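You operate a simulated robot arm through the tools that you are given. There is no shell and no other tool.

You run a simulated two-armed robot. Do the job below in one go: nothing can be reset, and whatever is moved stays where it is left.

## Task
Take the can marked "peach" from the top of table marked fittings and put it on the shelf of tub marked soak. Push the right door of keg washer shut. Open the drawer marked wipes, take the yellow pad with orange band from the inside of drawer marked wipes and put it on the card in blue marked set up and shut the wipes again. Put the can labelled "berry" from the top of small steel table on the white plate marked march and the can that says "plain" on the shelf marked clean. Take the slotted block with yellow base and put it on the top of table marked checks. Pull the clear lid with white knob open. Do these in any order. Set down upright: can, slotted block with yellow base.
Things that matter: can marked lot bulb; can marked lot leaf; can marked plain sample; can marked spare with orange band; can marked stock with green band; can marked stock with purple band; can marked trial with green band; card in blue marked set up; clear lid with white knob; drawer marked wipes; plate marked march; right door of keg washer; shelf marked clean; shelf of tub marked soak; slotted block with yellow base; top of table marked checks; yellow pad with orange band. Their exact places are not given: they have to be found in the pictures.

Only the result counts: the job must be done as asked and must still hold three seconds after the hand-in. Knocking over, shifting, dropping, spilling or breaking anything else fails it. A push-on lid holds only when it is set on centred and level and pressed home; a screw cap is set on level and turned clockwise until tight.

## Robot
Two 7-joint arms with fingered hands on one trunk, on a base that moves. Base frame: it is fixed to the floor where the robot stands at the start and does not move with it; the origin is under the middle of the robot, x ahead of it, y to its left, z up. Readings come in cm, degrees, newtons and seconds.
The left shoulder is at the start at [6, 13.8, 94.7], the right one opposite. Each reaches about 93.9 cm from its shoulder. Places, roughly: can marked lot bulb, can marked lot leaf, can mark [75, 0, 100]; can marked plain sample, can marked spare with ora [-125, -225, 75]; card in blue marked set up [-200, 50, 100]; clear lid with white knob [230, 290, 120]; drawer marked wipes [-40, -210, 20]; plate marked march [-75, -225, 75]; right door of keg washer [140, -150, 30]; shelf marked clean (78x17 cm) [16, -228, 76]; shelf of tub marked soak [400, -180, 80]; slotted block with yellow base (8x4x5 cm) [-130, -210, 70]; top of table marked checks [-190, 40, 90]; yellow pad with orange band (9x7x5 cm) [-40, -220, 10]. Payload 4 kg a hand.
The TCP of each hand is the grasp point between the finger pads, 3.6 cm short of the fingertips. In the tool frame z runs along the fingers and y along their closing line. The gripper opens to 12 cm; its body begins 4.2 cm behind the TCP. The gripper is a hand of 5 fingers: y runs from the thumb to the fingers, the wrist lies at [-1.5, -10.9, -20] in the tool frame, and closing takes about 1.5 s.
Orientation is that of the tool frame in the base frame, as a unit quaternion [x, y, z, w]. With the fingers straight down and the wrist toward the robot, the tool's x, y and z point along [0, 1, 0], [1, 0, 0] and [0, 0, -1] of the base frame.

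## Interface
- The arms move only by the tool move_arm. It takes "left_rows", "right_rows" or both (then of equal length, played together; a hand with none holds still); each is a list of rows, each an object (a shift or turn left out is 0, a gripper value left out holds the last) with "offset": the shift along the tool's x, y, z in cm, a list of three; "delta_rot": the turn, a rotation vector about the tool's x, y, z in degrees, a list of three; "hand": the closure in counts, from 0 (fully open) to 255 (shut). In form: [{"offset": [x, y, z], "delta_rot": [rx, ry, rz], "hand": hand}, ...]. A call has 1 to 20 rows; each row is the pose to reach, as a shift and turn from the pose commanded when the call began, along the tool's axes at that moment. A row lasts 0.2 s, in which the tool goes at most 5 cm and 8.6 degrees; a call with a longer step from one row to the next is refused whole, and so is a gripper value outside its range. Where a pose cannot be reached the arm comes as near as it can. A force on the tool above 40 N (or 10 N above the force at the start of the call, whichever is more), or a blocked arm, ends the call early, and 0.2 s more pass. The fingers move at their own pace (about 15.3 cm/s each) and stop on an object; they squeeze with about 33 N. The grip force told is the motor's: it shows also when the fingers shut on nothing. Time passes only in rows, and 0.2 s behind the last, so rows that repeat a pose let the fingers close. It gives the time, the measured TCP pose, the force on the tool (base axes), the opening and the grip force at its end, in the units of the frame above (readings bear some noise), with the torque about the TCP (base axes, N m) and any sound that the robot's microphone picked up.
- Cameras (640 x 400 px; columns grow to the right, rows downward): "scene" is now at [5.06, -1.22, 157.65]; the picture's right is [-0.16, -0.99, 0.00], its down [-0.69, 0.11, -0.71] and it looks along [0.71, -0.11, -0.70] (base axes); focal length 283 px, centre (320, 200). "left" rides on the left gripper at [-6.9, -7.9, -13.1] in its tool frame; the picture's right is [-0.79, -0.29, 0.55], its down [0.55, -0.74, 0.40] and it looks along [0.29, 0.61, 0.74] (tool axes); focal length 222 px, centre (320, 200). "right" rides on the right gripper at [6.9, -7.9, -13.1] in its tool frame; the picture's right is [-0.78, 0.29, -0.55], its down [-0.55, -0.73, 0.40] and it looks along [-0.29, 0.61, 0.74] (tool axes); focal length 222 px, centre (320, 200).
- snapshot(camera): a new picture of that camera. No time passes.
- move_column(by): slides the trunk up (or, below 0, down) by that many cm; the arms and the scene camera ride with it, the base frame stays. It gives what a move gives, with no picture.
- roll_base(legs): drives the robot by 1 to 6 legs, each [ahead, left, turn to the left] in cm, cm and degrees, along the robot's own axes; the way and the turn of a leg run together, so that a leg with both is an arc; at most 150 cm and 180 degrees a leg. The arms and the cameras ride along, it lands a little off, and it stops where it bumps. It gives what a move gives.
- preshape(shape, hand): the hand has 5 fingers and takes this shape, open, in about a second: jaw (thumb against the fingers, like two jaws); tri (thumb and two fingers); tip (a fingertip pinch); poke (one finger out to press); point (the index stretched); flat (the hand flat); cup (the hand cupped); fist (a fist). The gripper value then closes the fingers along that shape, each until it touches; the sizes above hold for jaw. It gives what a move gives, with no picture.
- pan_tilt(pan, tilt): turns the head with the scene camera to pan (to the left, within 86 degrees either way) and tilt (down, from -29 to 69), counted from straight ahead of the robot. It gives what a move gives.
- probe_pixels(camera, pixels): for up to 12 pixels [column, row] of the newest picture of that camera ("zoom" is the newest enlarged one), the place [x, y, z] in the base frame of the surface seen there, good to about 0.2 cm. No time passes.
- inspect(camera, box): a new picture of the part [left, top, right, bottom] of that camera's present view, enlarged. No time passes.
- job_done(): hands the job in; it is judged then, once.

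Unless the task says otherwise, let go and move clear before handing in.

The tools are called after ">>>" as name(argument=value, ...) on one line, values as JSON. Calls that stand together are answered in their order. move_arm: Moves the arms, as the interface text tells. Its arguments: {"type":"object","properties":{"left_rows":{"type":"array","items":{"type":"object","properties":{"offset":{"type":"array","items":{"type":"number"}},"delta_rot":{"type":"array","items":{"type":"number"}},"hand":{"type":"number"}}}},"right_rows":{"type":"array","items":{"type":"object","properties":{"offset":{"type":"array","items":{"type":"number"}},"delta_rot":{"type":"array","items":{"type":"number"}},"hand":{"type":"number"}}}}},"required":[]} The other tools are called the same way: move_column (by) moves the trunk up or down; preshape (shape, hand) gives the hand a shape; roll_base (legs) drives the base; pan_tilt (pan, tilt) turns the head that bears the scene camera; snapshot (camera) takes a picture; probe_pixels (camera, pixels) gives the place of the surface under pixels of a picture; inspect (camera, box) takes an enlarged picture of a part of a camera's view; job_done () hands the job in.

At the start:

```text
t: 0.0
left_eef_pos: [60.74, 21.45, 110.3]
left_orientation: [0.708, 0.706, 0.0, 0.0]
left_contact_force: [-0.5, 0.3, -0.1]
left_moment: [0.01, 0.02, 0.0]
left_width: 11.95
left_gripper_force: 0.1
left_shape: jaw
right_eef_pos: [57.24, -36.27, 108.39]
right_orientation: [0.707, 0.707, 0.0, 0.0]
right_contact_force: [0.3, 1.0, -0.4]
right_moment: [0.01, -0.02, 0.02]
right_width: 11.97
right_gripper_force: 0.0
right_shape: jaw
trunk travel left (down, up): [-52.5, 6.5]
robot x, y, heading: [-0.21, 0.43, 0.0]
head pan, tilt (commanded): [-9.1, 44.4]
```

scene: 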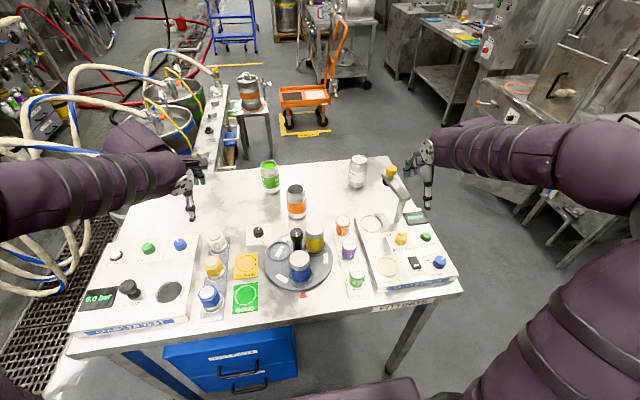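
right: 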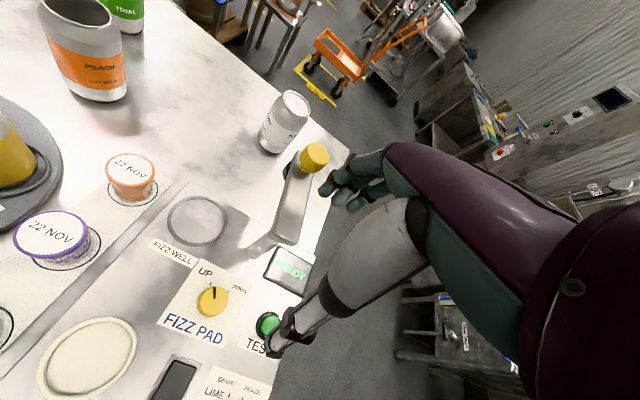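
left: 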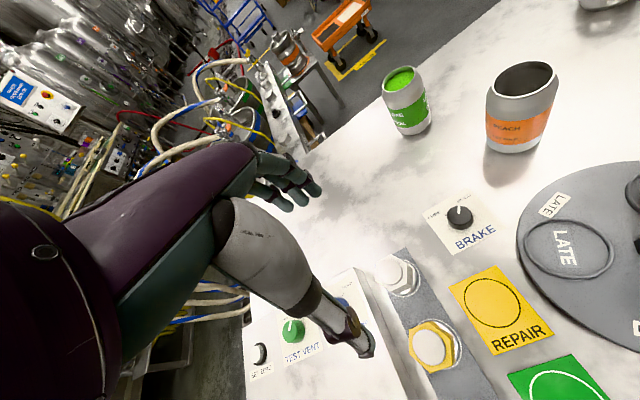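

The scene shows the fittings table in front, with an orange-banded can at (296,202) that reads PEACH in the left and right views. I'll enlarge this area to read all the can labels before moving.

>>> inspect(camera="scene", box=[200, 140, 460, 310])

>>> inspect(camera="left", box=[360, 30, 640, 210])

>>> inspect(camera="right", box=[0, 0, 340, 220])

>>> inspect(camera="scene", box=[380, 0, 640, 170])

```text
2.35 times, centred on (330, 225) of scene
```

zoom: 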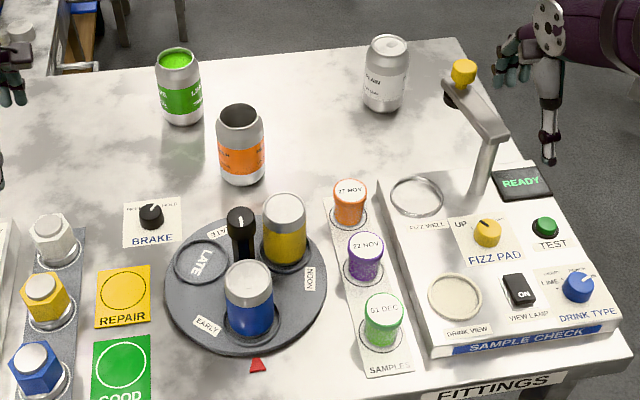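

```text
2.22 times, centred on (500, 120) of left
```

zoom: 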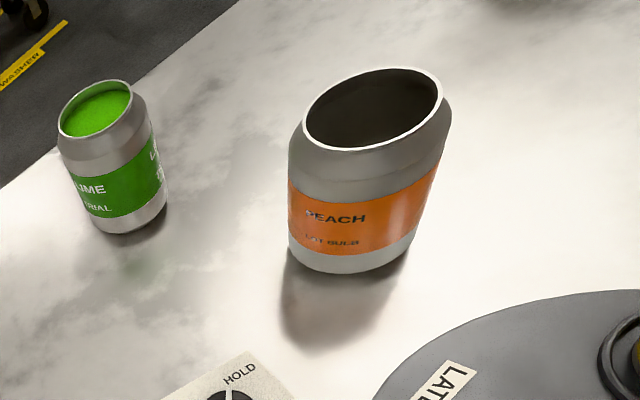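

```text
1.82 times, centred on (170, 110) of right
```

zoom: 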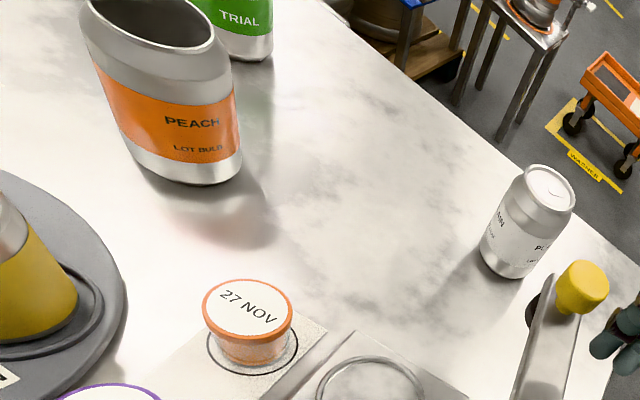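

```text
2.35 times, centred on (510, 85) of scene
```

zoom: 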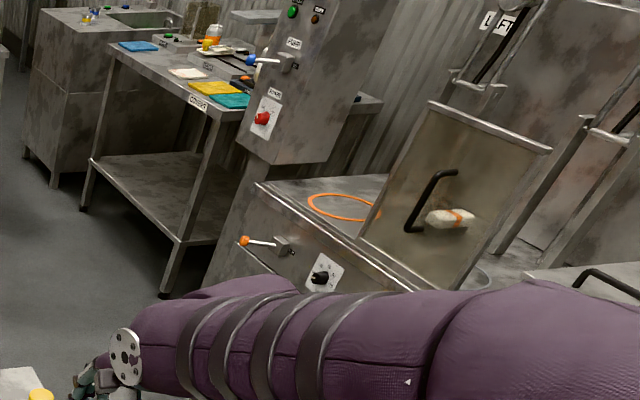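

The zoom confirms PEACH / LOT BULB (orange, open top) at about (296,200), and PLAIN at (358,170) on the same fittings table. I'll probe these and the table surface.

>>> snapshot(camera="scene")

>>> probe_pixels(camera="scene", pixels=[[296, 205], [287, 205], [305, 205], [296, 187], [296, 191], [270, 180], [358, 172], [300, 232], [330, 195], [358, 158], [314, 233], [297, 232]])

>>> pan_tilt(pan=-60, tilt=25)

>>> snapshot(camera="scene")

```text
taken
```

scene: 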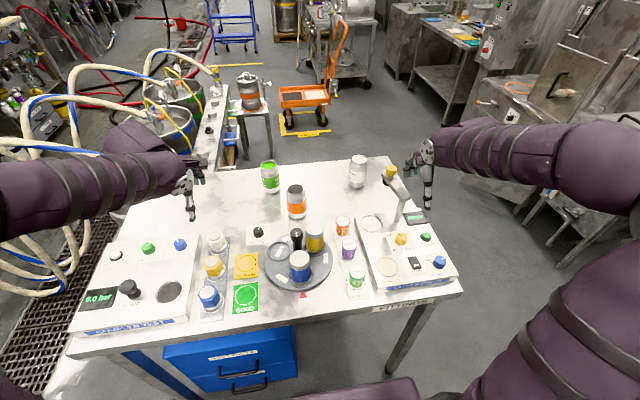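

```text
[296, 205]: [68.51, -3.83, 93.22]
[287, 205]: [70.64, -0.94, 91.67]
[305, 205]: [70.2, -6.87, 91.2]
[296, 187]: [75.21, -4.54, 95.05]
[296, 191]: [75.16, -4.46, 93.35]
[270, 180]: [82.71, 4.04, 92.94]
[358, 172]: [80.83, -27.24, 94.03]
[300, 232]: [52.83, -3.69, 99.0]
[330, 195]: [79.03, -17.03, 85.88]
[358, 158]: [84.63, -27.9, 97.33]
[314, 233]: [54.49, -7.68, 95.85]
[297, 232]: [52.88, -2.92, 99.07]
```

```text
t: 1.2
left_eef_pos: [60.79, 21.41, 110.23]
left_orientation: [0.708, 0.706, -0.001, 0.0]
left_contact_force: [-0.4, -0.4, -0.1]
left_moment: [0.01, 0.0, 0.0]
left_width: 11.96
left_gripper_force: 0.1
left_shape: jaw
right_eef_pos: [57.34, -36.25, 108.29]
right_orientation: [0.707, 0.707, -0.001, 0.001]
right_contact_force: [0.0, -0.8, -0.2]
right_moment: [-0.03, -0.02, -0.02]
right_width: 11.98
right_gripper_force: 0.1
right_shape: jaw
trunk travel left (down, up): [-52.5, 6.5]
robot x, y, heading: [0.45, 0.28, 0.1]
head pan, tilt (commanded): [-60.0, 25.0]
```

```text
taken
```

scene: 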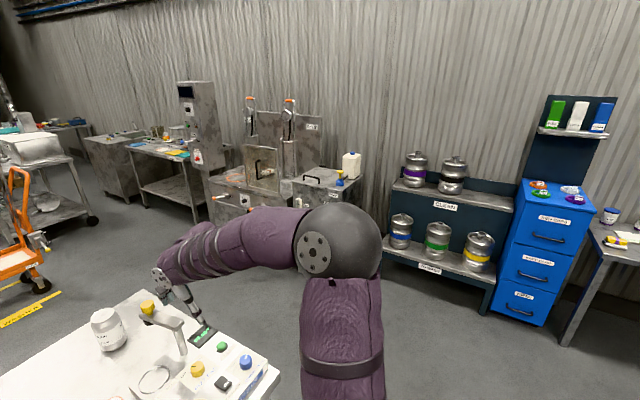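

The right side shows the keg washer, the CLEAN shelf with kegs, the blue WIPES cabinet, and part of a small steel table at far right (610,240). I'll zoom on these and look at the other directions.

>>> inspect(camera="scene", box=[370, 80, 640, 340])

>>> inspect(camera="scene", box=[0, 60, 370, 300])

>>> pan_tilt(pan=-86, tilt=25)

>>> snapshot(camera="scene")

>>> inspect(camera="scene", box=[380, 60, 640, 260])

>>> pan_tilt(pan=0, tilt=15)

>>> snapshot(camera="scene")

>>> pan_tilt(pan=70, tilt=20)

>>> snapshot(camera="scene")

```text
1.54 times, centred on (505, 210) of scene
```

zoom: 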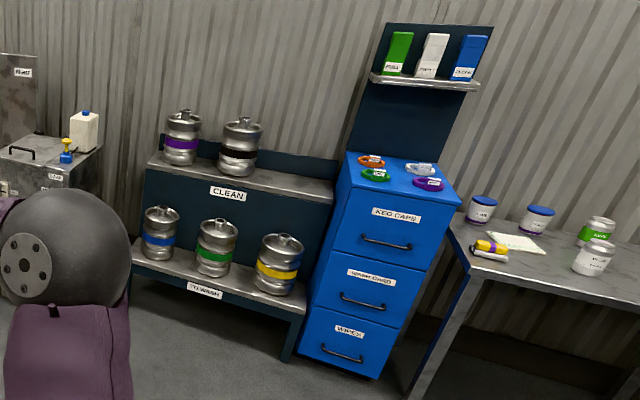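

```text
1.67 times, centred on (185, 180) of scene
```

zoom: 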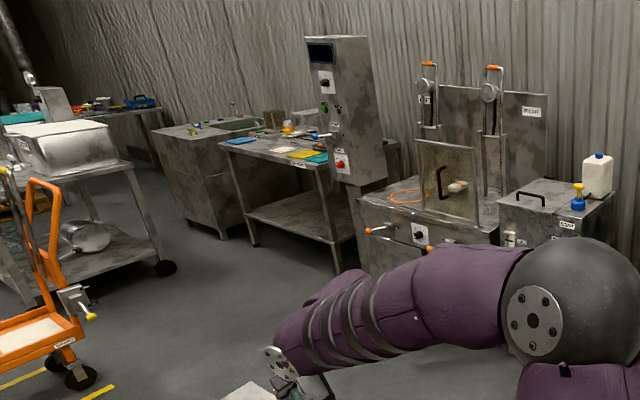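

```text
t: 2.1
left_eef_pos: [60.78, 21.43, 110.35]
left_orientation: [0.708, 0.706, 0.0, 0.0]
left_contact_force: [-0.3, 0.6, -1.0]
left_moment: [0.02, -0.01, 0.02]
left_width: 11.97
left_gripper_force: 0.0
left_shape: jaw
right_eef_pos: [57.33, -36.42, 108.25]
right_orientation: [0.707, 0.708, 0.0, 0.0]
right_contact_force: [0.5, 0.0, -0.2]
right_moment: [-0.01, 0.01, 0.01]
right_width: 11.97
right_gripper_force: 0.1
right_shape: jaw
trunk travel left (down, up): [-52.5, 6.5]
robot x, y, heading: [0.02, 0.15, 0.3]
head pan, tilt (commanded): [-85.9, 25.0]
```

```text
taken
```

scene: 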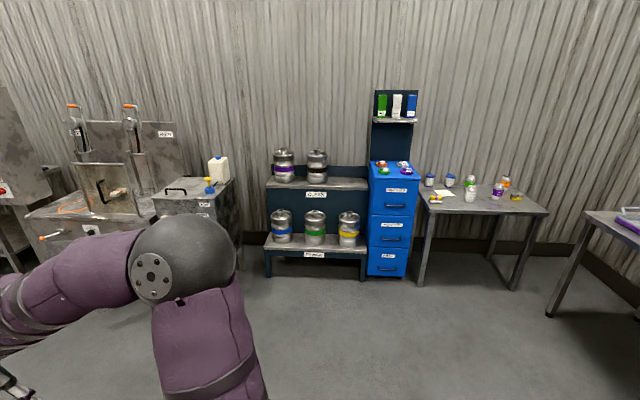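

```text
2.00 times, centred on (510, 160) of scene
```

zoom: 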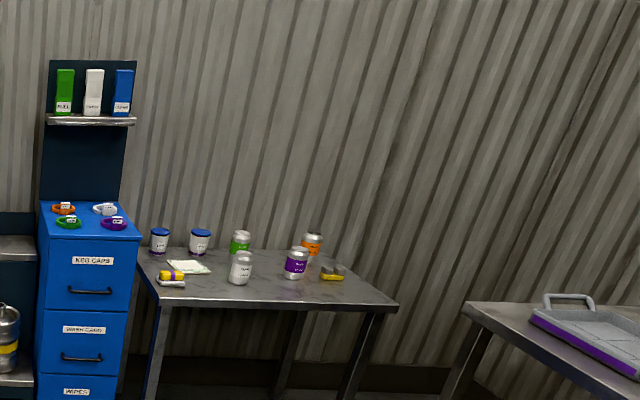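

```text
t: 3.7
left_eef_pos: [60.84, 21.44, 110.43]
left_orientation: [0.708, 0.706, 0.0, 0.0]
left_contact_force: [0.4, 0.2, -0.7]
left_moment: [-0.01, -0.02, 0.01]
left_width: 11.95
left_gripper_force: 0.1
left_shape: jaw
right_eef_pos: [57.34, -36.41, 108.3]
right_orientation: [0.707, 0.707, 0.0, 0.0]
right_contact_force: [0.4, -0.4, -0.7]
right_moment: [0.0, 0.02, 0.01]
right_width: 11.99
right_gripper_force: 0.1
right_shape: jaw
trunk travel left (down, up): [-52.5, 6.5]
robot x, y, heading: [0.11, -0.08, 0.0]
head pan, tilt (commanded): [0.0, 15.0]
```

```text
taken
```

scene: 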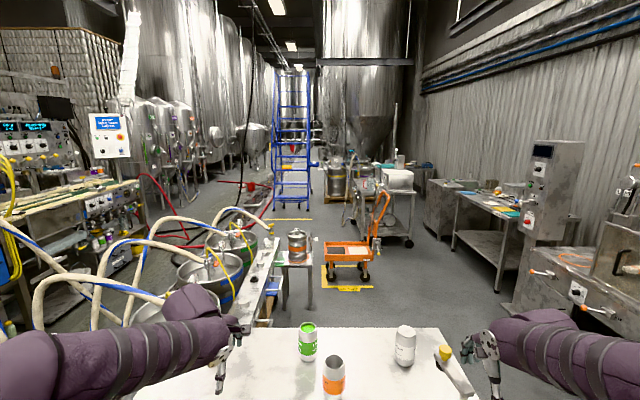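

```text
t: 5.1
left_eef_pos: [60.65, 21.49, 110.33]
left_orientation: [0.707, 0.707, 0.0, 0.0]
left_contact_force: [-0.6, -0.4, -0.6]
left_moment: [-0.01, -0.01, -0.02]
left_width: 11.98
left_gripper_force: 0.0
left_shape: jaw
right_eef_pos: [57.3, -36.26, 108.28]
right_orientation: [0.707, 0.707, 0.0, 0.0]
right_contact_force: [0.8, -0.7, 0.1]
right_moment: [0.0, 0.02, 0.01]
right_width: 11.99
right_gripper_force: 0.1
right_shape: jaw
trunk travel left (down, up): [-52.5, 6.5]
robot x, y, heading: [-0.31, -0.34, 0.4]
head pan, tilt (commanded): [70.0, 20.0]
```

```text
taken
```

scene: 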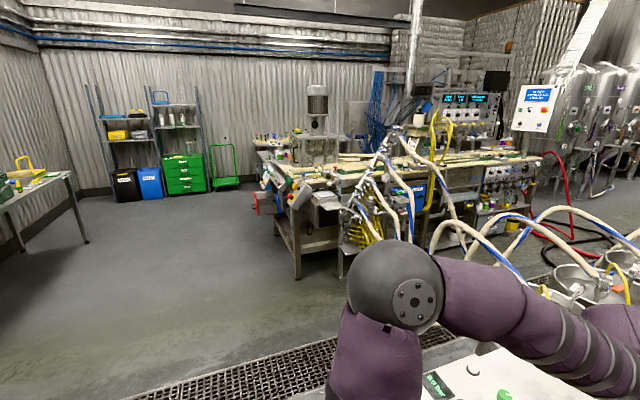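

I've surveyed the room: the small steel table carries plain, purple, green and orange cans plus the yellow-based block. Now I'll look back at the peach can to measure it for grasping.

>>> pan_tilt(pan=-4, tilt=50)

>>> inspect(camera="scene", box=[240, 90, 400, 190])

```text
t: 6.6
left_eef_pos: [60.86, 21.42, 110.3]
left_orientation: [0.707, 0.707, -0.001, 0.0]
left_contact_force: [0.2, 0.0, 0.0]
left_moment: [0.03, 0.0, 0.01]
left_width: 11.97
left_gripper_force: 0.0
left_shape: jaw
right_eef_pos: [57.25, -36.44, 108.27]
right_orientation: [0.707, 0.707, 0.0, 0.0]
right_contact_force: [-0.6, 0.0, -0.2]
right_moment: [0.01, 0.0, -0.06]
right_width: 11.97
right_gripper_force: 0.0
right_shape: jaw
trunk travel left (down, up): [-52.5, 6.5]
robot x, y, heading: [0.22, -0.33, -0.3]
head pan, tilt (commanded): [-4.0, 50.0]
```

```text
4.00 times, centred on (320, 140) of scene
```

zoom: 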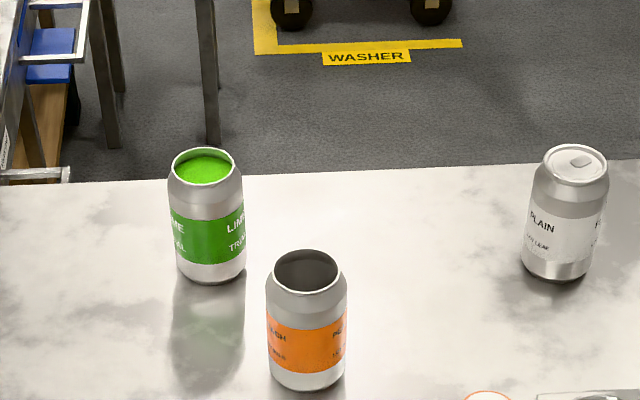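

>>> probe_pixels(camera="zoom", pixels=[[307, 251], [307, 268], [307, 294], [274, 272], [341, 272], [306, 300], [306, 345], [270, 345], [345, 345], [306, 388], [207, 150], [207, 186]])

```text
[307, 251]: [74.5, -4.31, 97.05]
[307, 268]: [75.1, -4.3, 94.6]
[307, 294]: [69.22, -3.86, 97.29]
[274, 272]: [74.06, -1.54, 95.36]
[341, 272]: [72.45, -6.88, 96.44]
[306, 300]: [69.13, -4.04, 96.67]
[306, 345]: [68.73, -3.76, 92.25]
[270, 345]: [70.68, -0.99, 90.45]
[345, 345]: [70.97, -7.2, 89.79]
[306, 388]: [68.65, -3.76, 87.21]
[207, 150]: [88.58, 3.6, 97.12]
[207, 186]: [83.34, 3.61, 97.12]
```

The peach can's rim is centred at about (71.9, -4.1), top z=97.2, table z=85.9. I'll bring the right hand above it with a 30° yaw so the wrist stays to the right-rear.

>>> move_arm(right_rows=[{"offset": [3, 0, -3]}, {"offset": [7.5, 0, -4], "delta_rot": [0, 0, -6]}, {"offset": [12, 0, -4], "delta_rot": [0, 0, -12]}, {"offset": [16.5, 0, -4], "delta_rot": [0, 0, -18]}, {"offset": [21, 1.5, -4], "delta_rot": [0, 0, -24]}, {"offset": [25, 4, -4], "delta_rot": [0, 0, -30]}, {"offset": [28.5, 7.5, -4], "delta_rot": [0, 0, -30]}, {"offset": [31, 11, -4], "delta_rot": [0, 0, -30]}, {"offset": [32.3, 14.65, -4], "delta_rot": [0, 0, -30]}, {"offset": [32.3, 14.65, -4], "delta_rot": [0, 0, -30]}, {"offset": [32.3, 14.65, -4], "delta_rot": [0, 0, -30]}])

>>> snapshot(camera="right")

>>> snapshot(camera="scene")

```text
t: 9.0
left_eef_pos: [60.83, 21.41, 110.28]
left_orientation: [0.707, 0.707, 0.0, 0.001]
left_contact_force: [0.5, 0.1, -0.8]
left_moment: [-0.02, 0.05, 0.04]
left_width: 11.96
left_gripper_force: 0.1
left_shape: jaw
right_eef_pos: [71.86, -4.23, 112.12]
right_orientation: [0.5, 0.866, 0.0, 0.0]
right_contact_force: [-1.8, 0.6, 0.4]
right_moment: [0.0, -0.01, -0.02]
right_width: 11.98
right_gripper_force: 0.1
right_shape: jaw
trunk travel left (down, up): [-52.5, 6.5]
robot x, y, heading: [0.09, 0.0, 0.3]
head pan, tilt (commanded): [-4.0, 50.0]
```

```text
taken
```

right: 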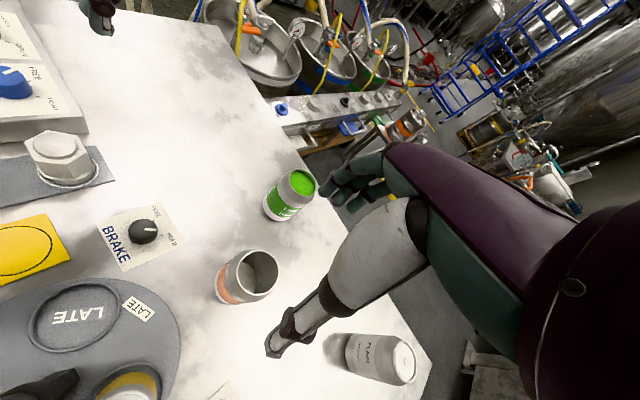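

```text
taken
```

scene: 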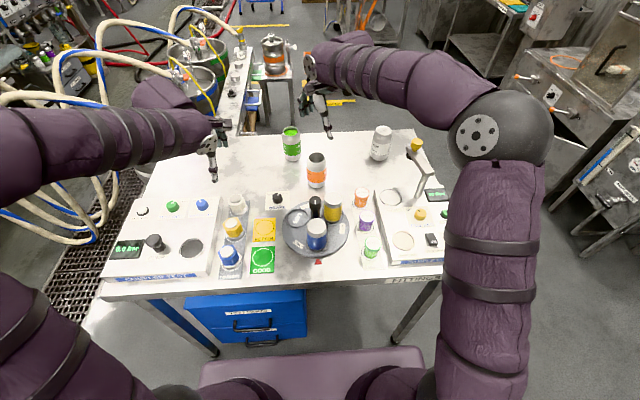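

The right camera shows the can at (250,275), just where the TCP projects downward, and the thumb at (275,345) is clear. I'll descend 18.5 cm.

>>> move_arm(right_rows=[{"offset": [0, 0, 4.5]}, {"offset": [0, 0, 9]}, {"offset": [0, 0, 12]}, {"offset": [0, 0, 14]}, {"offset": [0, 0, 16]}, {"offset": [0, 0, 17.5]}, {"offset": [0, 0, 18.5]}, {"offset": [0, 0, 18.5]}])

>>> snapshot(camera="right")

>>> inspect(camera="scene", box=[220, 80, 440, 220])

```text
t: 10.8
left_eef_pos: [60.85, 21.36, 110.45]
left_orientation: [0.708, 0.706, -0.001, 0.0]
left_contact_force: [0.3, 0.2, 0.2]
left_moment: [0.01, 0.01, 0.01]
left_width: 11.97
left_gripper_force: 0.1
left_shape: jaw
right_eef_pos: [72.01, -4.04, 93.79]
right_orientation: [0.5, 0.866, -0.001, -0.001]
right_contact_force: [0.4, -0.1, -0.2]
right_moment: [0.01, 0.0, 0.02]
right_width: 11.97
right_gripper_force: 0.0
right_shape: jaw
trunk travel left (down, up): [-52.5, 6.5]
robot x, y, heading: [-0.17, 0.18, 0.1]
head pan, tilt (commanded): [-4.0, 50.0]
```

```text
taken
```

right: 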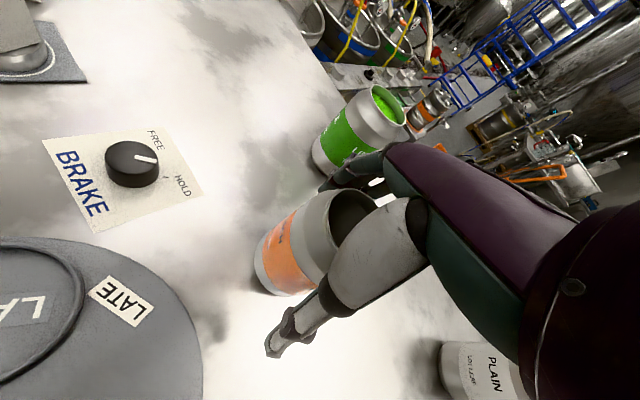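

```text
2.86 times, centred on (330, 150) of scene
```

zoom: 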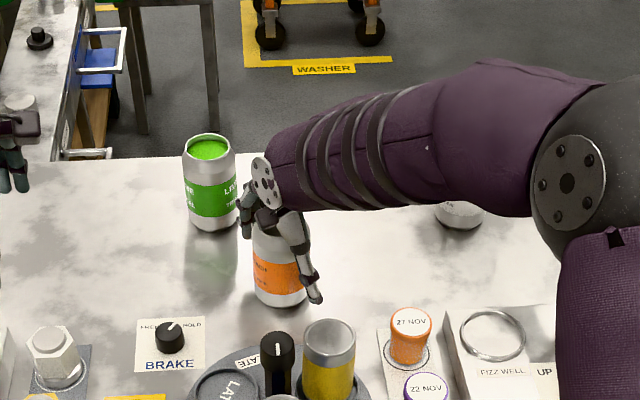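

The can sits between thumb and fingers with the lime can just clear of the fingers. I'll close the hand.

>>> move_arm(right_rows=[{"hand": 60}, {"hand": 120}, {"hand": 180}, {"hand": 255}, {"hand": 255}, {"hand": 255}, {"hand": 255}, {"hand": 255}, {"hand": 255}])

>>> snapshot(camera="right")

>>> inspect(camera="scene", box=[220, 80, 440, 220])

```text
t: 12.8
left_eef_pos: [60.83, 21.52, 110.41]
left_orientation: [0.708, 0.706, 0.0, 0.0]
left_contact_force: [0.4, -0.6, -0.4]
left_moment: [0.01, -0.02, 0.0]
left_width: 11.97
left_gripper_force: 0.1
left_shape: jaw
right_eef_pos: [71.98, -4.2, 93.79]
right_orientation: [0.5, 0.866, 0.0, 0.0]
right_contact_force: [-0.2, -0.9, 0.1]
right_moment: [0.01, -0.01, -0.03]
right_width: 6.04
right_gripper_force: 32.6
right_shape: jaw
trunk travel left (down, up): [-52.5, 6.5]
robot x, y, heading: [0.02, -0.25, 0.1]
head pan, tilt (commanded): [-4.0, 50.0]
```

```text
taken
```

right: 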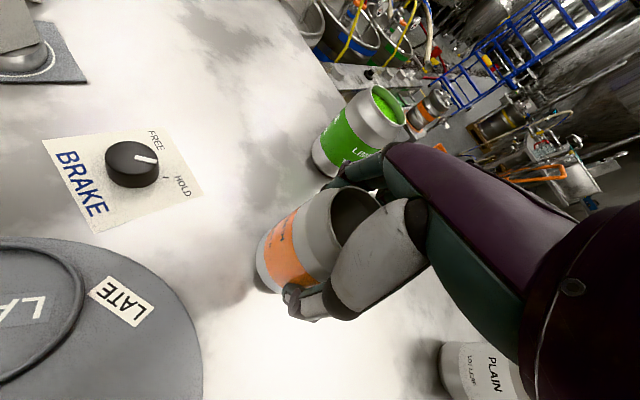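

```text
2.86 times, centred on (330, 150) of scene
```

zoom: 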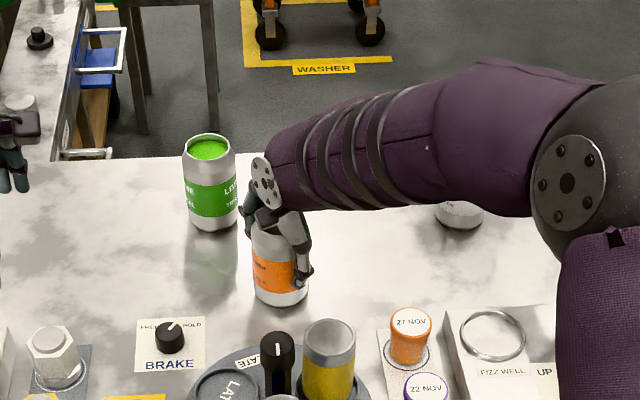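

The grip is firm (width 6.04, 32.6 N). I'll lift the can straight up about 25 cm, then draw it in.

>>> move_arm(right_rows=[{"offset": [0, 0, -2]}, {"offset": [0, 0, -5]}, {"offset": [0, 0, -9]}, {"offset": [0, 0, -13]}, {"offset": [0, 0, -17]}, {"offset": [0, 0, -21]}, {"offset": [0, 0, -25]}, {"offset": [0, 0, -25]}])

>>> snapshot(camera="right")

>>> snapshot(camera="scene")

```text
t: 14.6
left_eef_pos: [60.82, 21.38, 110.3]
left_orientation: [0.708, 0.706, 0.001, -0.001]
left_contact_force: [-0.3, 0.1, -0.4]
left_moment: [-0.03, 0.01, -0.01]
left_width: 11.99
left_gripper_force: 0.1
left_shape: jaw
right_eef_pos: [72.14, -3.95, 118.62]
right_orientation: [0.5, 0.866, 0.0, 0.0]
right_contact_force: [-0.4, 0.2, -0.7]
right_moment: [0.0, 0.0, 0.0]
right_width: 6.07
right_gripper_force: 33.0
right_shape: jaw
trunk travel left (down, up): [-52.5, 6.5]
robot x, y, heading: [0.06, 0.22, 0.2]
head pan, tilt (commanded): [-4.0, 50.0]
```

```text
taken
```

right: 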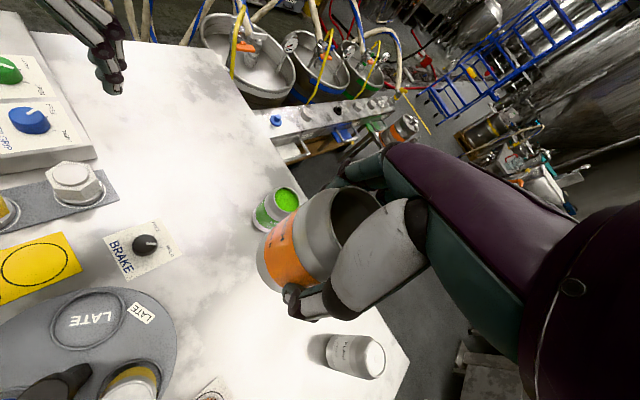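

```text
taken
```

scene: 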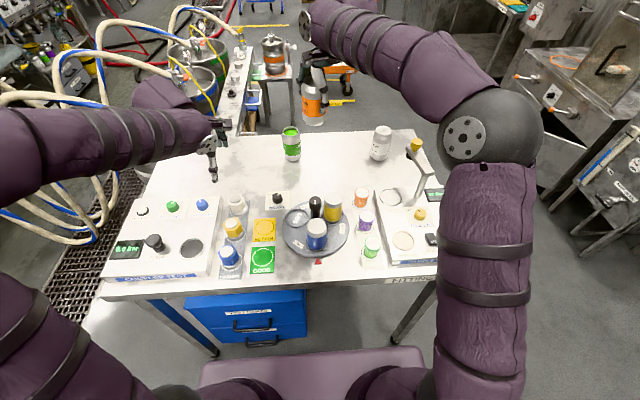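

The can is held upright at z≈118. Now I'll draw both arms in before driving.

>>> move_arm(right_rows=[{"offset": [-0.6, -3.8, -0.2]}, {"offset": [-1.2, -7.6, -0.4]}, {"offset": [-1.8, -11.4, -0.6]}, {"offset": [-2.4, -15.3, -0.8]}, {"offset": [-3, -19.1, -1]}, {"offset": [-3.6, -22.9, -1.2]}, {"offset": [-4.2, -26.7, -1.5]}, {"offset": [-4.9, -30.6, -1.8]}, {"offset": [-5.5, -34.4, -2]}, {"offset": [-5.5, -34.4, -2]}], left_rows=[{"offset": [0.5, -2, -2]}, {"offset": [1, -4, -4]}, {"offset": [2, -6, -6]}, {"offset": [3, -8, -6]}, {"offset": [4, -10, -6]}, {"offset": [5, -12, -6]}, {"offset": [6, -14, -6]}, {"offset": [6, -16, -6]}, {"offset": [6, -18, -6]}, {"offset": [6, -18, -6]}])

>>> pan_tilt(pan=-45, tilt=25)

>>> snapshot(camera="scene")

```text
t: 16.8
left_eef_pos: [42.69, 27.29, 116.31]
left_orientation: [0.708, 0.707, -0.001, -0.001]
left_contact_force: [-0.1, 1.3, 0.0]
left_moment: [-0.01, 0.03, -0.03]
left_width: 11.97
left_gripper_force: 0.0
left_shape: jaw
right_eef_pos: [45.08, -26.26, 120.6]
right_orientation: [0.5, 0.866, -0.001, 0.0]
right_contact_force: [-0.7, -0.7, 0.0]
right_moment: [-0.01, -0.01, 0.02]
right_width: 6.06
right_gripper_force: 32.4
right_shape: jaw
trunk travel left (down, up): [-52.5, 6.5]
robot x, y, heading: [-0.2, -0.2, -0.0]
head pan, tilt (commanded): [-4.0, 50.0]
```

```text
t: 17.8
left_eef_pos: [42.69, 27.24, 116.27]
left_orientation: [0.708, 0.707, 0.0, 0.0]
left_contact_force: [0.6, 0.4, 0.3]
left_moment: [0.02, -0.01, -0.02]
left_width: 11.95
left_gripper_force: 0.1
left_shape: jaw
right_eef_pos: [44.99, -26.24, 120.67]
right_orientation: [0.501, 0.866, 0.0, 0.0]
right_contact_force: [-0.4, 0.1, 0.2]
right_moment: [-0.01, -0.01, 0.0]
right_width: 6.06
right_gripper_force: 32.5
right_shape: jaw
trunk travel left (down, up): [-52.5, 6.5]
robot x, y, heading: [0.08, -0.29, -0.2]
head pan, tilt (commanded): [-45.0, 25.0]
```

```text
taken
```

scene: 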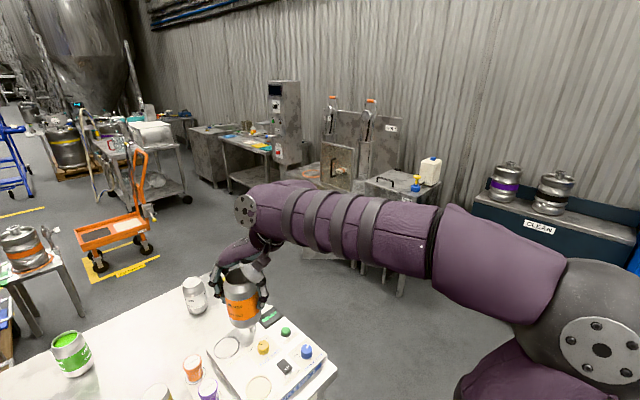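

Both arms are drawn in. I'll probe the obstacles (cart at (140,235), trolley at (165,190), washer and benches) to plan the drive to the soak tub.

>>> probe_pixels(camera="scene", pixels=[[153, 250], [100, 265], [187, 197], [150, 218], [232, 190], [217, 180], [195, 130], [155, 130], [335, 150], [355, 262], [300, 245], [205, 130]])

>>> inspect(camera="scene", box=[60, 60, 320, 220])

```text
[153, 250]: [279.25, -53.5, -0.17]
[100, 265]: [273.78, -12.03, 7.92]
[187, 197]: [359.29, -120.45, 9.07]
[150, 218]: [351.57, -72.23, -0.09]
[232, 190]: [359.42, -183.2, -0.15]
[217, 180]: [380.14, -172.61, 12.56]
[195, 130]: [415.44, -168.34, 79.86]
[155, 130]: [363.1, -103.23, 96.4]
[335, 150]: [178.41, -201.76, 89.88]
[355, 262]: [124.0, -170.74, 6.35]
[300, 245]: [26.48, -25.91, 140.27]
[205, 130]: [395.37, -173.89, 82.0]
```

```text
2.46 times, centred on (190, 140) of scene
```

zoom: 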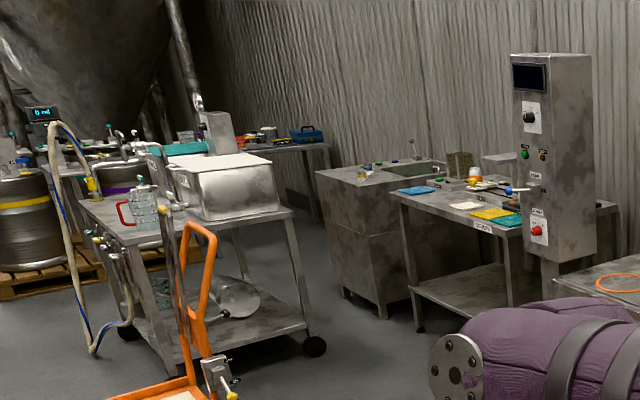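

The soak tub sits at about x=380–450, y≈-172 with a trolley in front of it (y≥-120), so I'll approach from x≈330. First I'll back off and sidestep right, watching the open washer door.

>>> roll_base(legs=[[-35, 0, 0], [0, -75, 0]])

>>> pan_tilt(pan=-25, tilt=30)

>>> snapshot(camera="scene")

```text
t: 23.8
left_eef_pos: [8.04, -50.51, 116.3]
left_orientation: [0.722, 0.692, 0.0, 0.0]
left_contact_force: [0.0, -0.8, -0.5]
left_moment: [0.03, 0.02, 0.01]
left_width: 11.96
left_gripper_force: 0.1
left_shape: jaw
right_eef_pos: [8.17, -104.04, 120.6]
right_orientation: [0.517, 0.856, 0.0, -0.001]
right_contact_force: [0.2, -0.8, -1.4]
right_moment: [-0.03, 0.01, -0.02]
right_width: 6.05
right_gripper_force: 33.3
right_shape: jaw
trunk travel left (down, up): [-52.5, 6.5]
robot x, y, heading: [-35.75, -75.51, -2.3]
head pan, tilt (commanded): [-45.0, 25.0]
```

```text
t: 24.6
left_eef_pos: [7.94, -50.5, 116.35]
left_orientation: [0.722, 0.692, 0.0, 0.0]
left_contact_force: [0.0, 0.1, -0.3]
left_moment: [0.01, 0.02, 0.03]
left_width: 11.97
left_gripper_force: 0.1
left_shape: jaw
right_eef_pos: [7.93, -104.13, 120.63]
right_orientation: [0.518, 0.856, -0.001, 0.0]
right_contact_force: [0.9, -0.1, 0.7]
right_moment: [-0.03, 0.03, -0.03]
right_width: 6.09
right_gripper_force: 32.9
right_shape: jaw
trunk travel left (down, up): [-52.5, 6.5]
robot x, y, heading: [-35.97, -75.57, -2.3]
head pan, tilt (commanded): [-25.0, 30.0]
```

```text
taken
```

scene: 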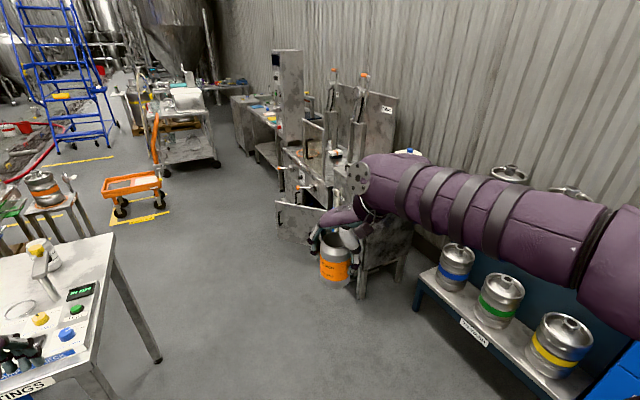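

The open washer door is visible around (300,220). I'll zoom and probe it to keep clear of its edge and plan the push.

>>> inspect(camera="scene", box=[250, 80, 430, 310])

>>> probe_pixels(camera="scene", pixels=[[277, 205], [280, 230], [305, 240], [310, 210], [275, 203], [290, 218], [285, 195], [278, 170], [330, 205], [360, 290], [115, 215], [160, 195]])

```text
1.74 times, centred on (340, 195) of scene
```

zoom: 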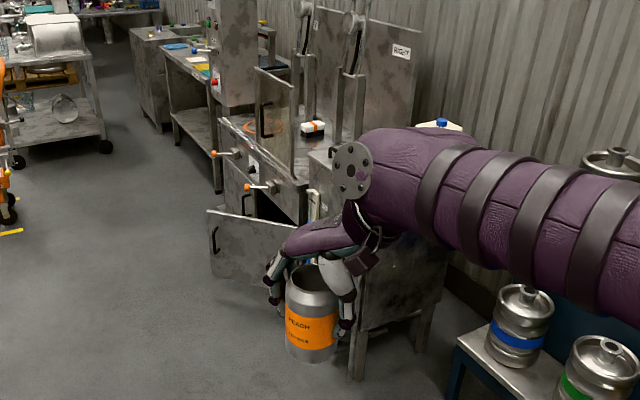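

```text
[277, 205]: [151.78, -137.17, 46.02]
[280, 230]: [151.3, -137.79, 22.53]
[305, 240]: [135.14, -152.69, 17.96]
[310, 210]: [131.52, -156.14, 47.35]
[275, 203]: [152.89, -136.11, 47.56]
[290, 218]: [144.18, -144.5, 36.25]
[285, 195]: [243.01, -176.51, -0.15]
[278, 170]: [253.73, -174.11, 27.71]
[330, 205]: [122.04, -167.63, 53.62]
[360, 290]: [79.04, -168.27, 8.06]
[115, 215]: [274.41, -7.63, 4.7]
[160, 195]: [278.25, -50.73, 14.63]
```

The door's free edge is at about (152.5,-136), hinge near (121,-167), z 18–47. I'll check where my elbows are before driving past the benches.

>>> pan_tilt(pan=-70, tilt=35)

>>> snapshot(camera="scene")

>>> pan_tilt(pan=60, tilt=40)

>>> snapshot(camera="scene")

```text
t: 25.7
left_eef_pos: [7.96, -50.59, 116.26]
left_orientation: [0.722, 0.692, 0.0, 0.0]
left_contact_force: [0.4, 0.1, -0.2]
left_moment: [0.01, 0.01, -0.03]
left_width: 11.95
left_gripper_force: 0.0
left_shape: jaw
right_eef_pos: [8.09, -104.01, 120.6]
right_orientation: [0.518, 0.856, 0.0, 0.001]
right_contact_force: [0.2, -0.9, -0.4]
right_moment: [0.0, 0.01, 0.0]
right_width: 6.04
right_gripper_force: 32.2
right_shape: jaw
trunk travel left (down, up): [-52.5, 6.5]
robot x, y, heading: [-36.17, -75.72, -2.1]
head pan, tilt (commanded): [-70.0, 35.0]
```

```text
taken
```

scene: 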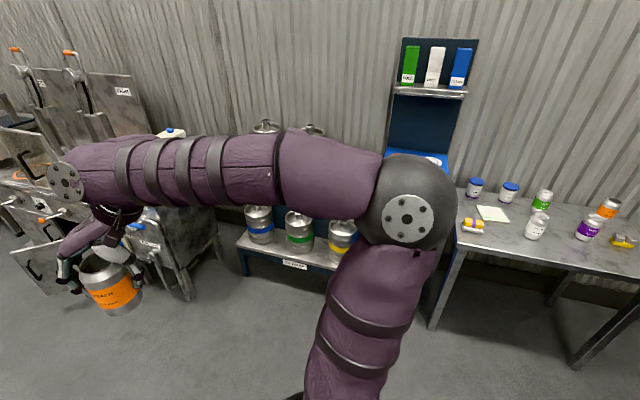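

```text
t: 27.8
left_eef_pos: [7.89, -50.43, 116.2]
left_orientation: [0.722, 0.692, 0.0, -0.001]
left_contact_force: [0.4, 0.1, 0.1]
left_moment: [0.01, -0.01, 0.0]
left_width: 11.96
left_gripper_force: 0.1
left_shape: jaw
right_eef_pos: [8.11, -104.11, 120.55]
right_orientation: [0.517, 0.856, -0.001, 0.0]
right_contact_force: [0.8, 0.6, -0.6]
right_moment: [-0.02, 0.02, -0.01]
right_width: 6.04
right_gripper_force: 32.8
right_shape: jaw
trunk travel left (down, up): [-52.5, 6.5]
robot x, y, heading: [-35.82, -76.09, -2.2]
head pan, tilt (commanded): [60.0, 40.0]
```

```text
taken
```

scene: 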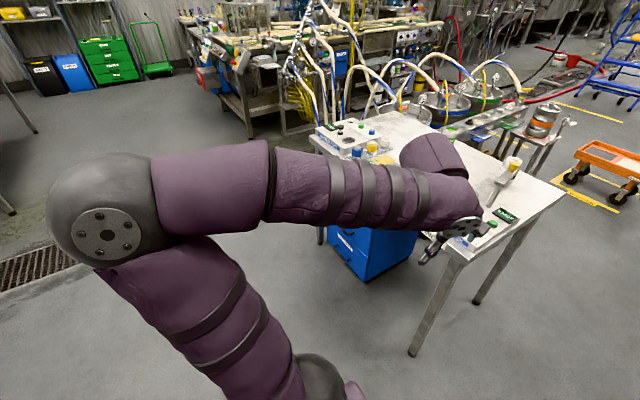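

Elbows reach about ±50 cm sideways, so the centre line of the corridor (y≈-112) leaves room. I'll straighten the heading, sidestep and drive forward.

>>> roll_base(legs=[[0, 0, 2.2], [0, -26, 0], [140, 0, 0]])

>>> pan_tilt(pan=-25, tilt=25)

>>> snapshot(camera="scene")

```text
t: 36.6
left_eef_pos: [146.27, -75.15, 116.28]
left_orientation: [0.709, 0.706, 0.001, 0.0]
left_contact_force: [0.4, 0.1, 0.0]
left_moment: [-0.03, 0.03, 0.0]
left_width: 11.97
left_gripper_force: 0.0
left_shape: jaw
right_eef_pos: [148.38, -128.54, 120.7]
right_orientation: [0.502, 0.865, 0.0, 0.0]
right_contact_force: [-0.5, -0.2, -0.9]
right_moment: [-0.02, 0.01, 0.01]
right_width: 6.07
right_gripper_force: 32.9
right_shape: jaw
trunk travel left (down, up): [-52.5, 6.5]
robot x, y, heading: [103.52, -102.16, -0.5]
head pan, tilt (commanded): [60.0, 40.0]
```

```text
t: 38.2
left_eef_pos: [146.31, -75.18, 116.34]
left_orientation: [0.71, 0.705, 0.0, 0.0]
left_contact_force: [0.6, -0.9, -0.2]
left_moment: [0.0, -0.03, 0.02]
left_width: 11.98
left_gripper_force: 0.0
left_shape: jaw
right_eef_pos: [148.37, -128.6, 120.63]
right_orientation: [0.501, 0.865, -0.001, -0.001]
right_contact_force: [-0.1, 0.4, -0.4]
right_moment: [-0.02, 0.02, -0.01]
right_width: 6.06
right_gripper_force: 32.9
right_shape: jaw
trunk travel left (down, up): [-52.5, 6.5]
robot x, y, heading: [103.23, -102.28, -0.5]
head pan, tilt (commanded): [-25.0, 25.0]
```

```text
taken
```

scene: 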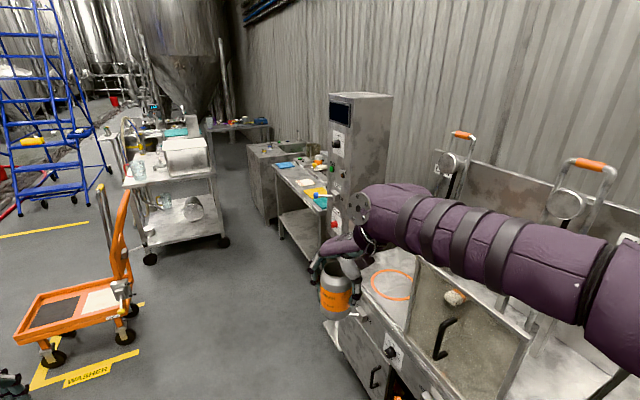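

>>> probe_pixels(camera="scene", pixels=[[150, 260], [223, 243], [133, 335], [125, 230], [333, 140], [283, 235], [320, 255], [262, 160], [276, 205], [185, 160], [215, 200], [345, 170]])

>>> inspect(camera="scene", box=[180, 100, 400, 270])

```text
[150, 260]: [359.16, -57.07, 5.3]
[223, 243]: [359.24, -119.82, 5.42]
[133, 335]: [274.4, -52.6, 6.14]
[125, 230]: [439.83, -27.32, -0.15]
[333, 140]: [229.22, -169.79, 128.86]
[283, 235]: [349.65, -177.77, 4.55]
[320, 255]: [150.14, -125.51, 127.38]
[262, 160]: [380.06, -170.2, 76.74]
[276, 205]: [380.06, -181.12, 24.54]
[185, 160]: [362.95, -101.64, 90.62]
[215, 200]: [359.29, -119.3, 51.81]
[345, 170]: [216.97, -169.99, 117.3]
```

```text
2.35 times, centred on (290, 185) of scene
```

zoom: 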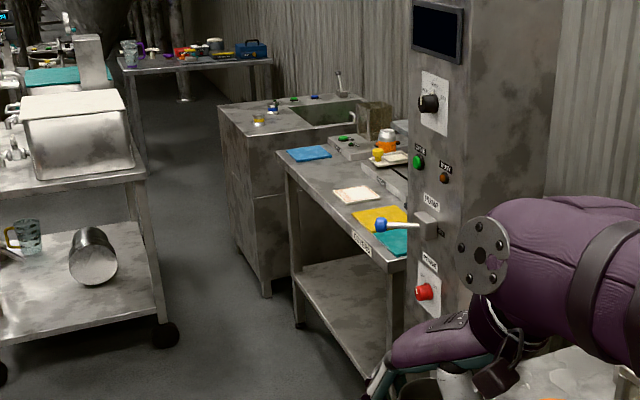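

The tower's front face is at y≈-170 and the trolley's near corner at (359,-120). I'll check the cart handle height, then advance along y≈-107.

>>> probe_pixels(camera="scene", pixels=[[127, 192], [118, 230], [103, 187], [125, 285], [110, 215], [97, 190]])

```text
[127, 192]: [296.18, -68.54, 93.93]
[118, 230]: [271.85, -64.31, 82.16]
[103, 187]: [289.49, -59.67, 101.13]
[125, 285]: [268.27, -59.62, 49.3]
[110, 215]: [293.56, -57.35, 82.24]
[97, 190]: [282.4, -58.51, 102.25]
```

The cart handle tops out at z≈94–102, y≤-57…-68, below my elbows. I'll go forward along y≈-107.

>>> roll_base(legs=[[0, -4, 0.5], [100, 0, 0]])

>>> pan_tilt(pan=-35, tilt=25)

>>> snapshot(camera="scene")

```text
t: 44.0
left_eef_pos: [247.04, -77.73, 116.34]
left_orientation: [0.703, 0.711, 0.0, -0.001]
left_contact_force: [-0.1, 0.7, -0.5]
left_moment: [0.05, -0.02, 0.02]
left_width: 11.98
left_gripper_force: 0.0
left_shape: jaw
right_eef_pos: [250.03, -131.28, 120.64]
right_orientation: [0.495, 0.869, 0.0, -0.001]
right_contact_force: [0.3, -0.1, -0.1]
right_moment: [0.06, -0.01, 0.03]
right_width: 6.06
right_gripper_force: 32.9
right_shape: jaw
trunk travel left (down, up): [-52.5, 6.5]
robot x, y, heading: [204.77, -105.2, 0.3]
head pan, tilt (commanded): [-25.0, 25.0]
```

```text
t: 44.7
left_eef_pos: [247.04, -77.66, 116.32]
left_orientation: [0.704, 0.711, 0.0, 0.0]
left_contact_force: [1.8, 0.7, 0.0]
left_moment: [0.0, 0.01, 0.01]
left_width: 11.99
left_gripper_force: 0.2
left_shape: jaw
right_eef_pos: [249.84, -131.34, 120.54]
right_orientation: [0.495, 0.869, 0.0, 0.0]
right_contact_force: [-0.2, -0.1, -0.9]
right_moment: [0.01, -0.01, 0.03]
right_width: 6.05
right_gripper_force: 33.5
right_shape: jaw
trunk travel left (down, up): [-52.5, 6.5]
robot x, y, heading: [204.65, -105.08, 0.4]
head pan, tilt (commanded): [-35.0, 25.0]
```

```text
taken
```

scene: 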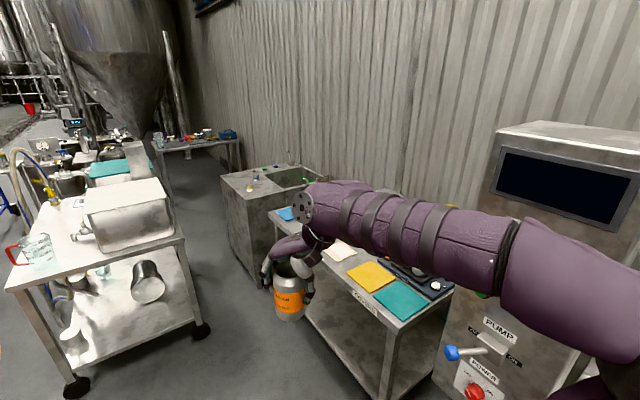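

I'm past the near side of the tower and the tub appears at (275,190). I'll advance 75 cm more.

>>> roll_base(legs=[[75, -2, -0.4]])

>>> pan_tilt(pan=-30, tilt=25)

>>> snapshot(camera="scene")

>>> inspect(camera="scene", box=[180, 80, 420, 240])

```text
t: 48.8
left_eef_pos: [323.25, -79.84, 116.16]
left_orientation: [0.707, 0.707, 0.0, 0.0]
left_contact_force: [0.0, -0.2, -0.7]
left_moment: [0.02, 0.01, -0.02]
left_width: 11.97
left_gripper_force: 0.1
left_shape: jaw
right_eef_pos: [325.59, -133.32, 120.63]
right_orientation: [0.5, 0.866, 0.0, 0.0]
right_contact_force: [0.1, -1.0, 0.3]
right_moment: [0.01, -0.02, -0.01]
right_width: 6.06
right_gripper_force: 33.2
right_shape: jaw
trunk travel left (down, up): [-52.5, 6.5]
robot x, y, heading: [280.48, -107.12, -0.2]
head pan, tilt (commanded): [-35.0, 25.0]
```

```text
t: 49.4
left_eef_pos: [323.13, -79.69, 116.34]
left_orientation: [0.707, 0.707, -0.001, 0.001]
left_contact_force: [0.0, -0.5, -0.5]
left_moment: [-0.03, 0.03, -0.05]
left_width: 11.98
left_gripper_force: 0.0
left_shape: jaw
right_eef_pos: [325.43, -133.39, 120.61]
right_orientation: [0.5, 0.866, 0.001, 0.0]
right_contact_force: [0.0, 0.4, -0.1]
right_moment: [0.03, 0.02, -0.01]
right_width: 6.02
right_gripper_force: 33.2
right_shape: jaw
trunk travel left (down, up): [-52.5, 6.5]
robot x, y, heading: [280.04, -106.77, 0.3]
head pan, tilt (commanded): [-30.0, 25.0]
```

```text
taken
```

scene: 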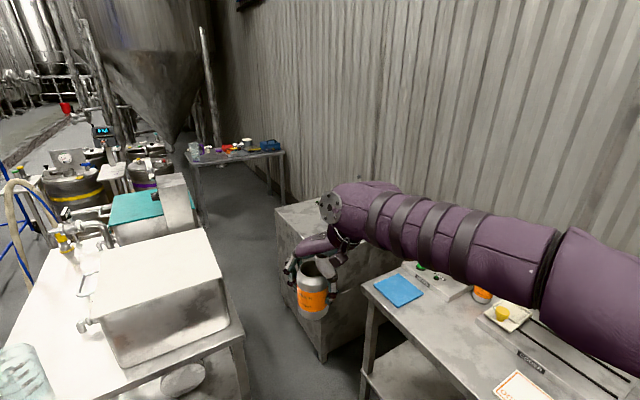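

```text
2.50 times, centred on (300, 160) of scene
```

zoom: 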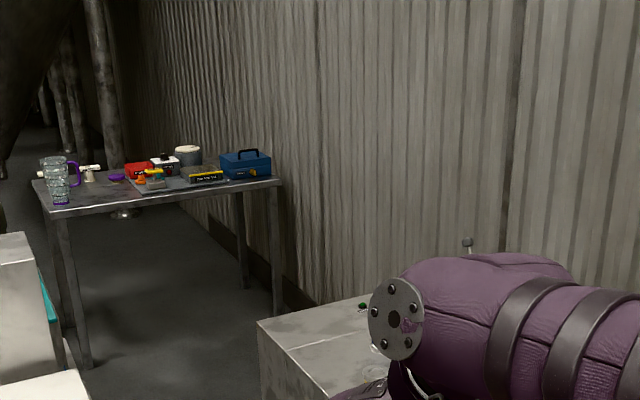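

The arm hides the tub; turning the robot about 50° to the right will put the tub between the arms.

>>> roll_base(legs=[[0, 0, -50]])

>>> pan_tilt(pan=18, tilt=30)

>>> snapshot(camera="scene")

>>> inspect(camera="scene", box=[220, 80, 460, 240])

```text
t: 52.1
left_eef_pos: [328.64, -122.34, 116.21]
left_orientation: [0.94, 0.341, 0.0, 0.0]
left_contact_force: [0.6, -0.2, 0.6]
left_moment: [-0.01, 0.01, 0.01]
left_width: 11.97
left_gripper_force: 0.1
left_shape: jaw
right_eef_pos: [289.16, -158.37, 120.67]
right_orientation: [0.82, 0.572, 0.0, 0.0]
right_contact_force: [-0.2, -0.2, -0.1]
right_moment: [0.02, -0.01, 0.01]
right_width: 6.09
right_gripper_force: 33.4
right_shape: jaw
trunk travel left (down, up): [-52.5, 6.5]
robot x, y, heading: [280.39, -106.72, -50.2]
head pan, tilt (commanded): [-30.0, 25.0]
```

```text
t: 53.2
left_eef_pos: [328.74, -122.23, 116.23]
left_orientation: [0.94, 0.341, 0.0, 0.0]
left_contact_force: [0.3, -0.1, -0.9]
left_moment: [-0.01, 0.0, 0.02]
left_width: 11.97
left_gripper_force: 0.0
left_shape: jaw
right_eef_pos: [289.11, -158.4, 120.55]
right_orientation: [0.819, 0.573, 0.0, 0.0]
right_contact_force: [-0.2, 0.8, -0.5]
right_moment: [0.02, 0.02, 0.01]
right_width: 6.06
right_gripper_force: 33.5
right_shape: jaw
trunk travel left (down, up): [-52.5, 6.5]
robot x, y, heading: [280.32, -106.98, -50.1]
head pan, tilt (commanded): [18.0, 30.0]
```

```text
taken
```

scene: 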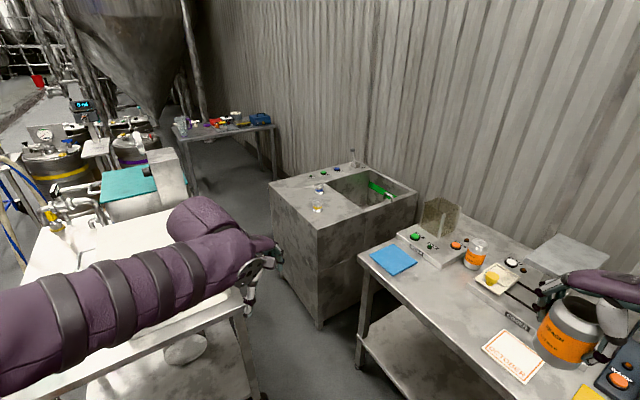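

```text
2.50 times, centred on (340, 160) of scene
```

zoom: 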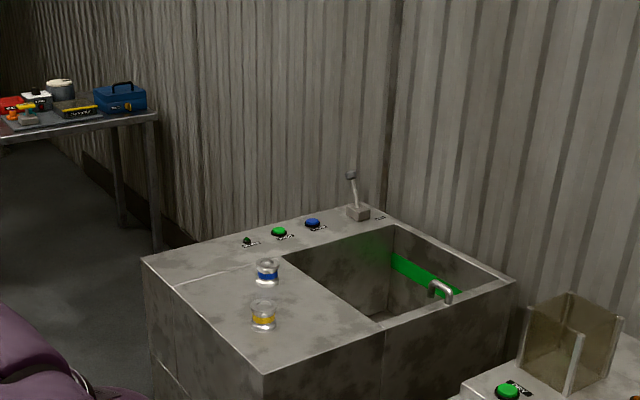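

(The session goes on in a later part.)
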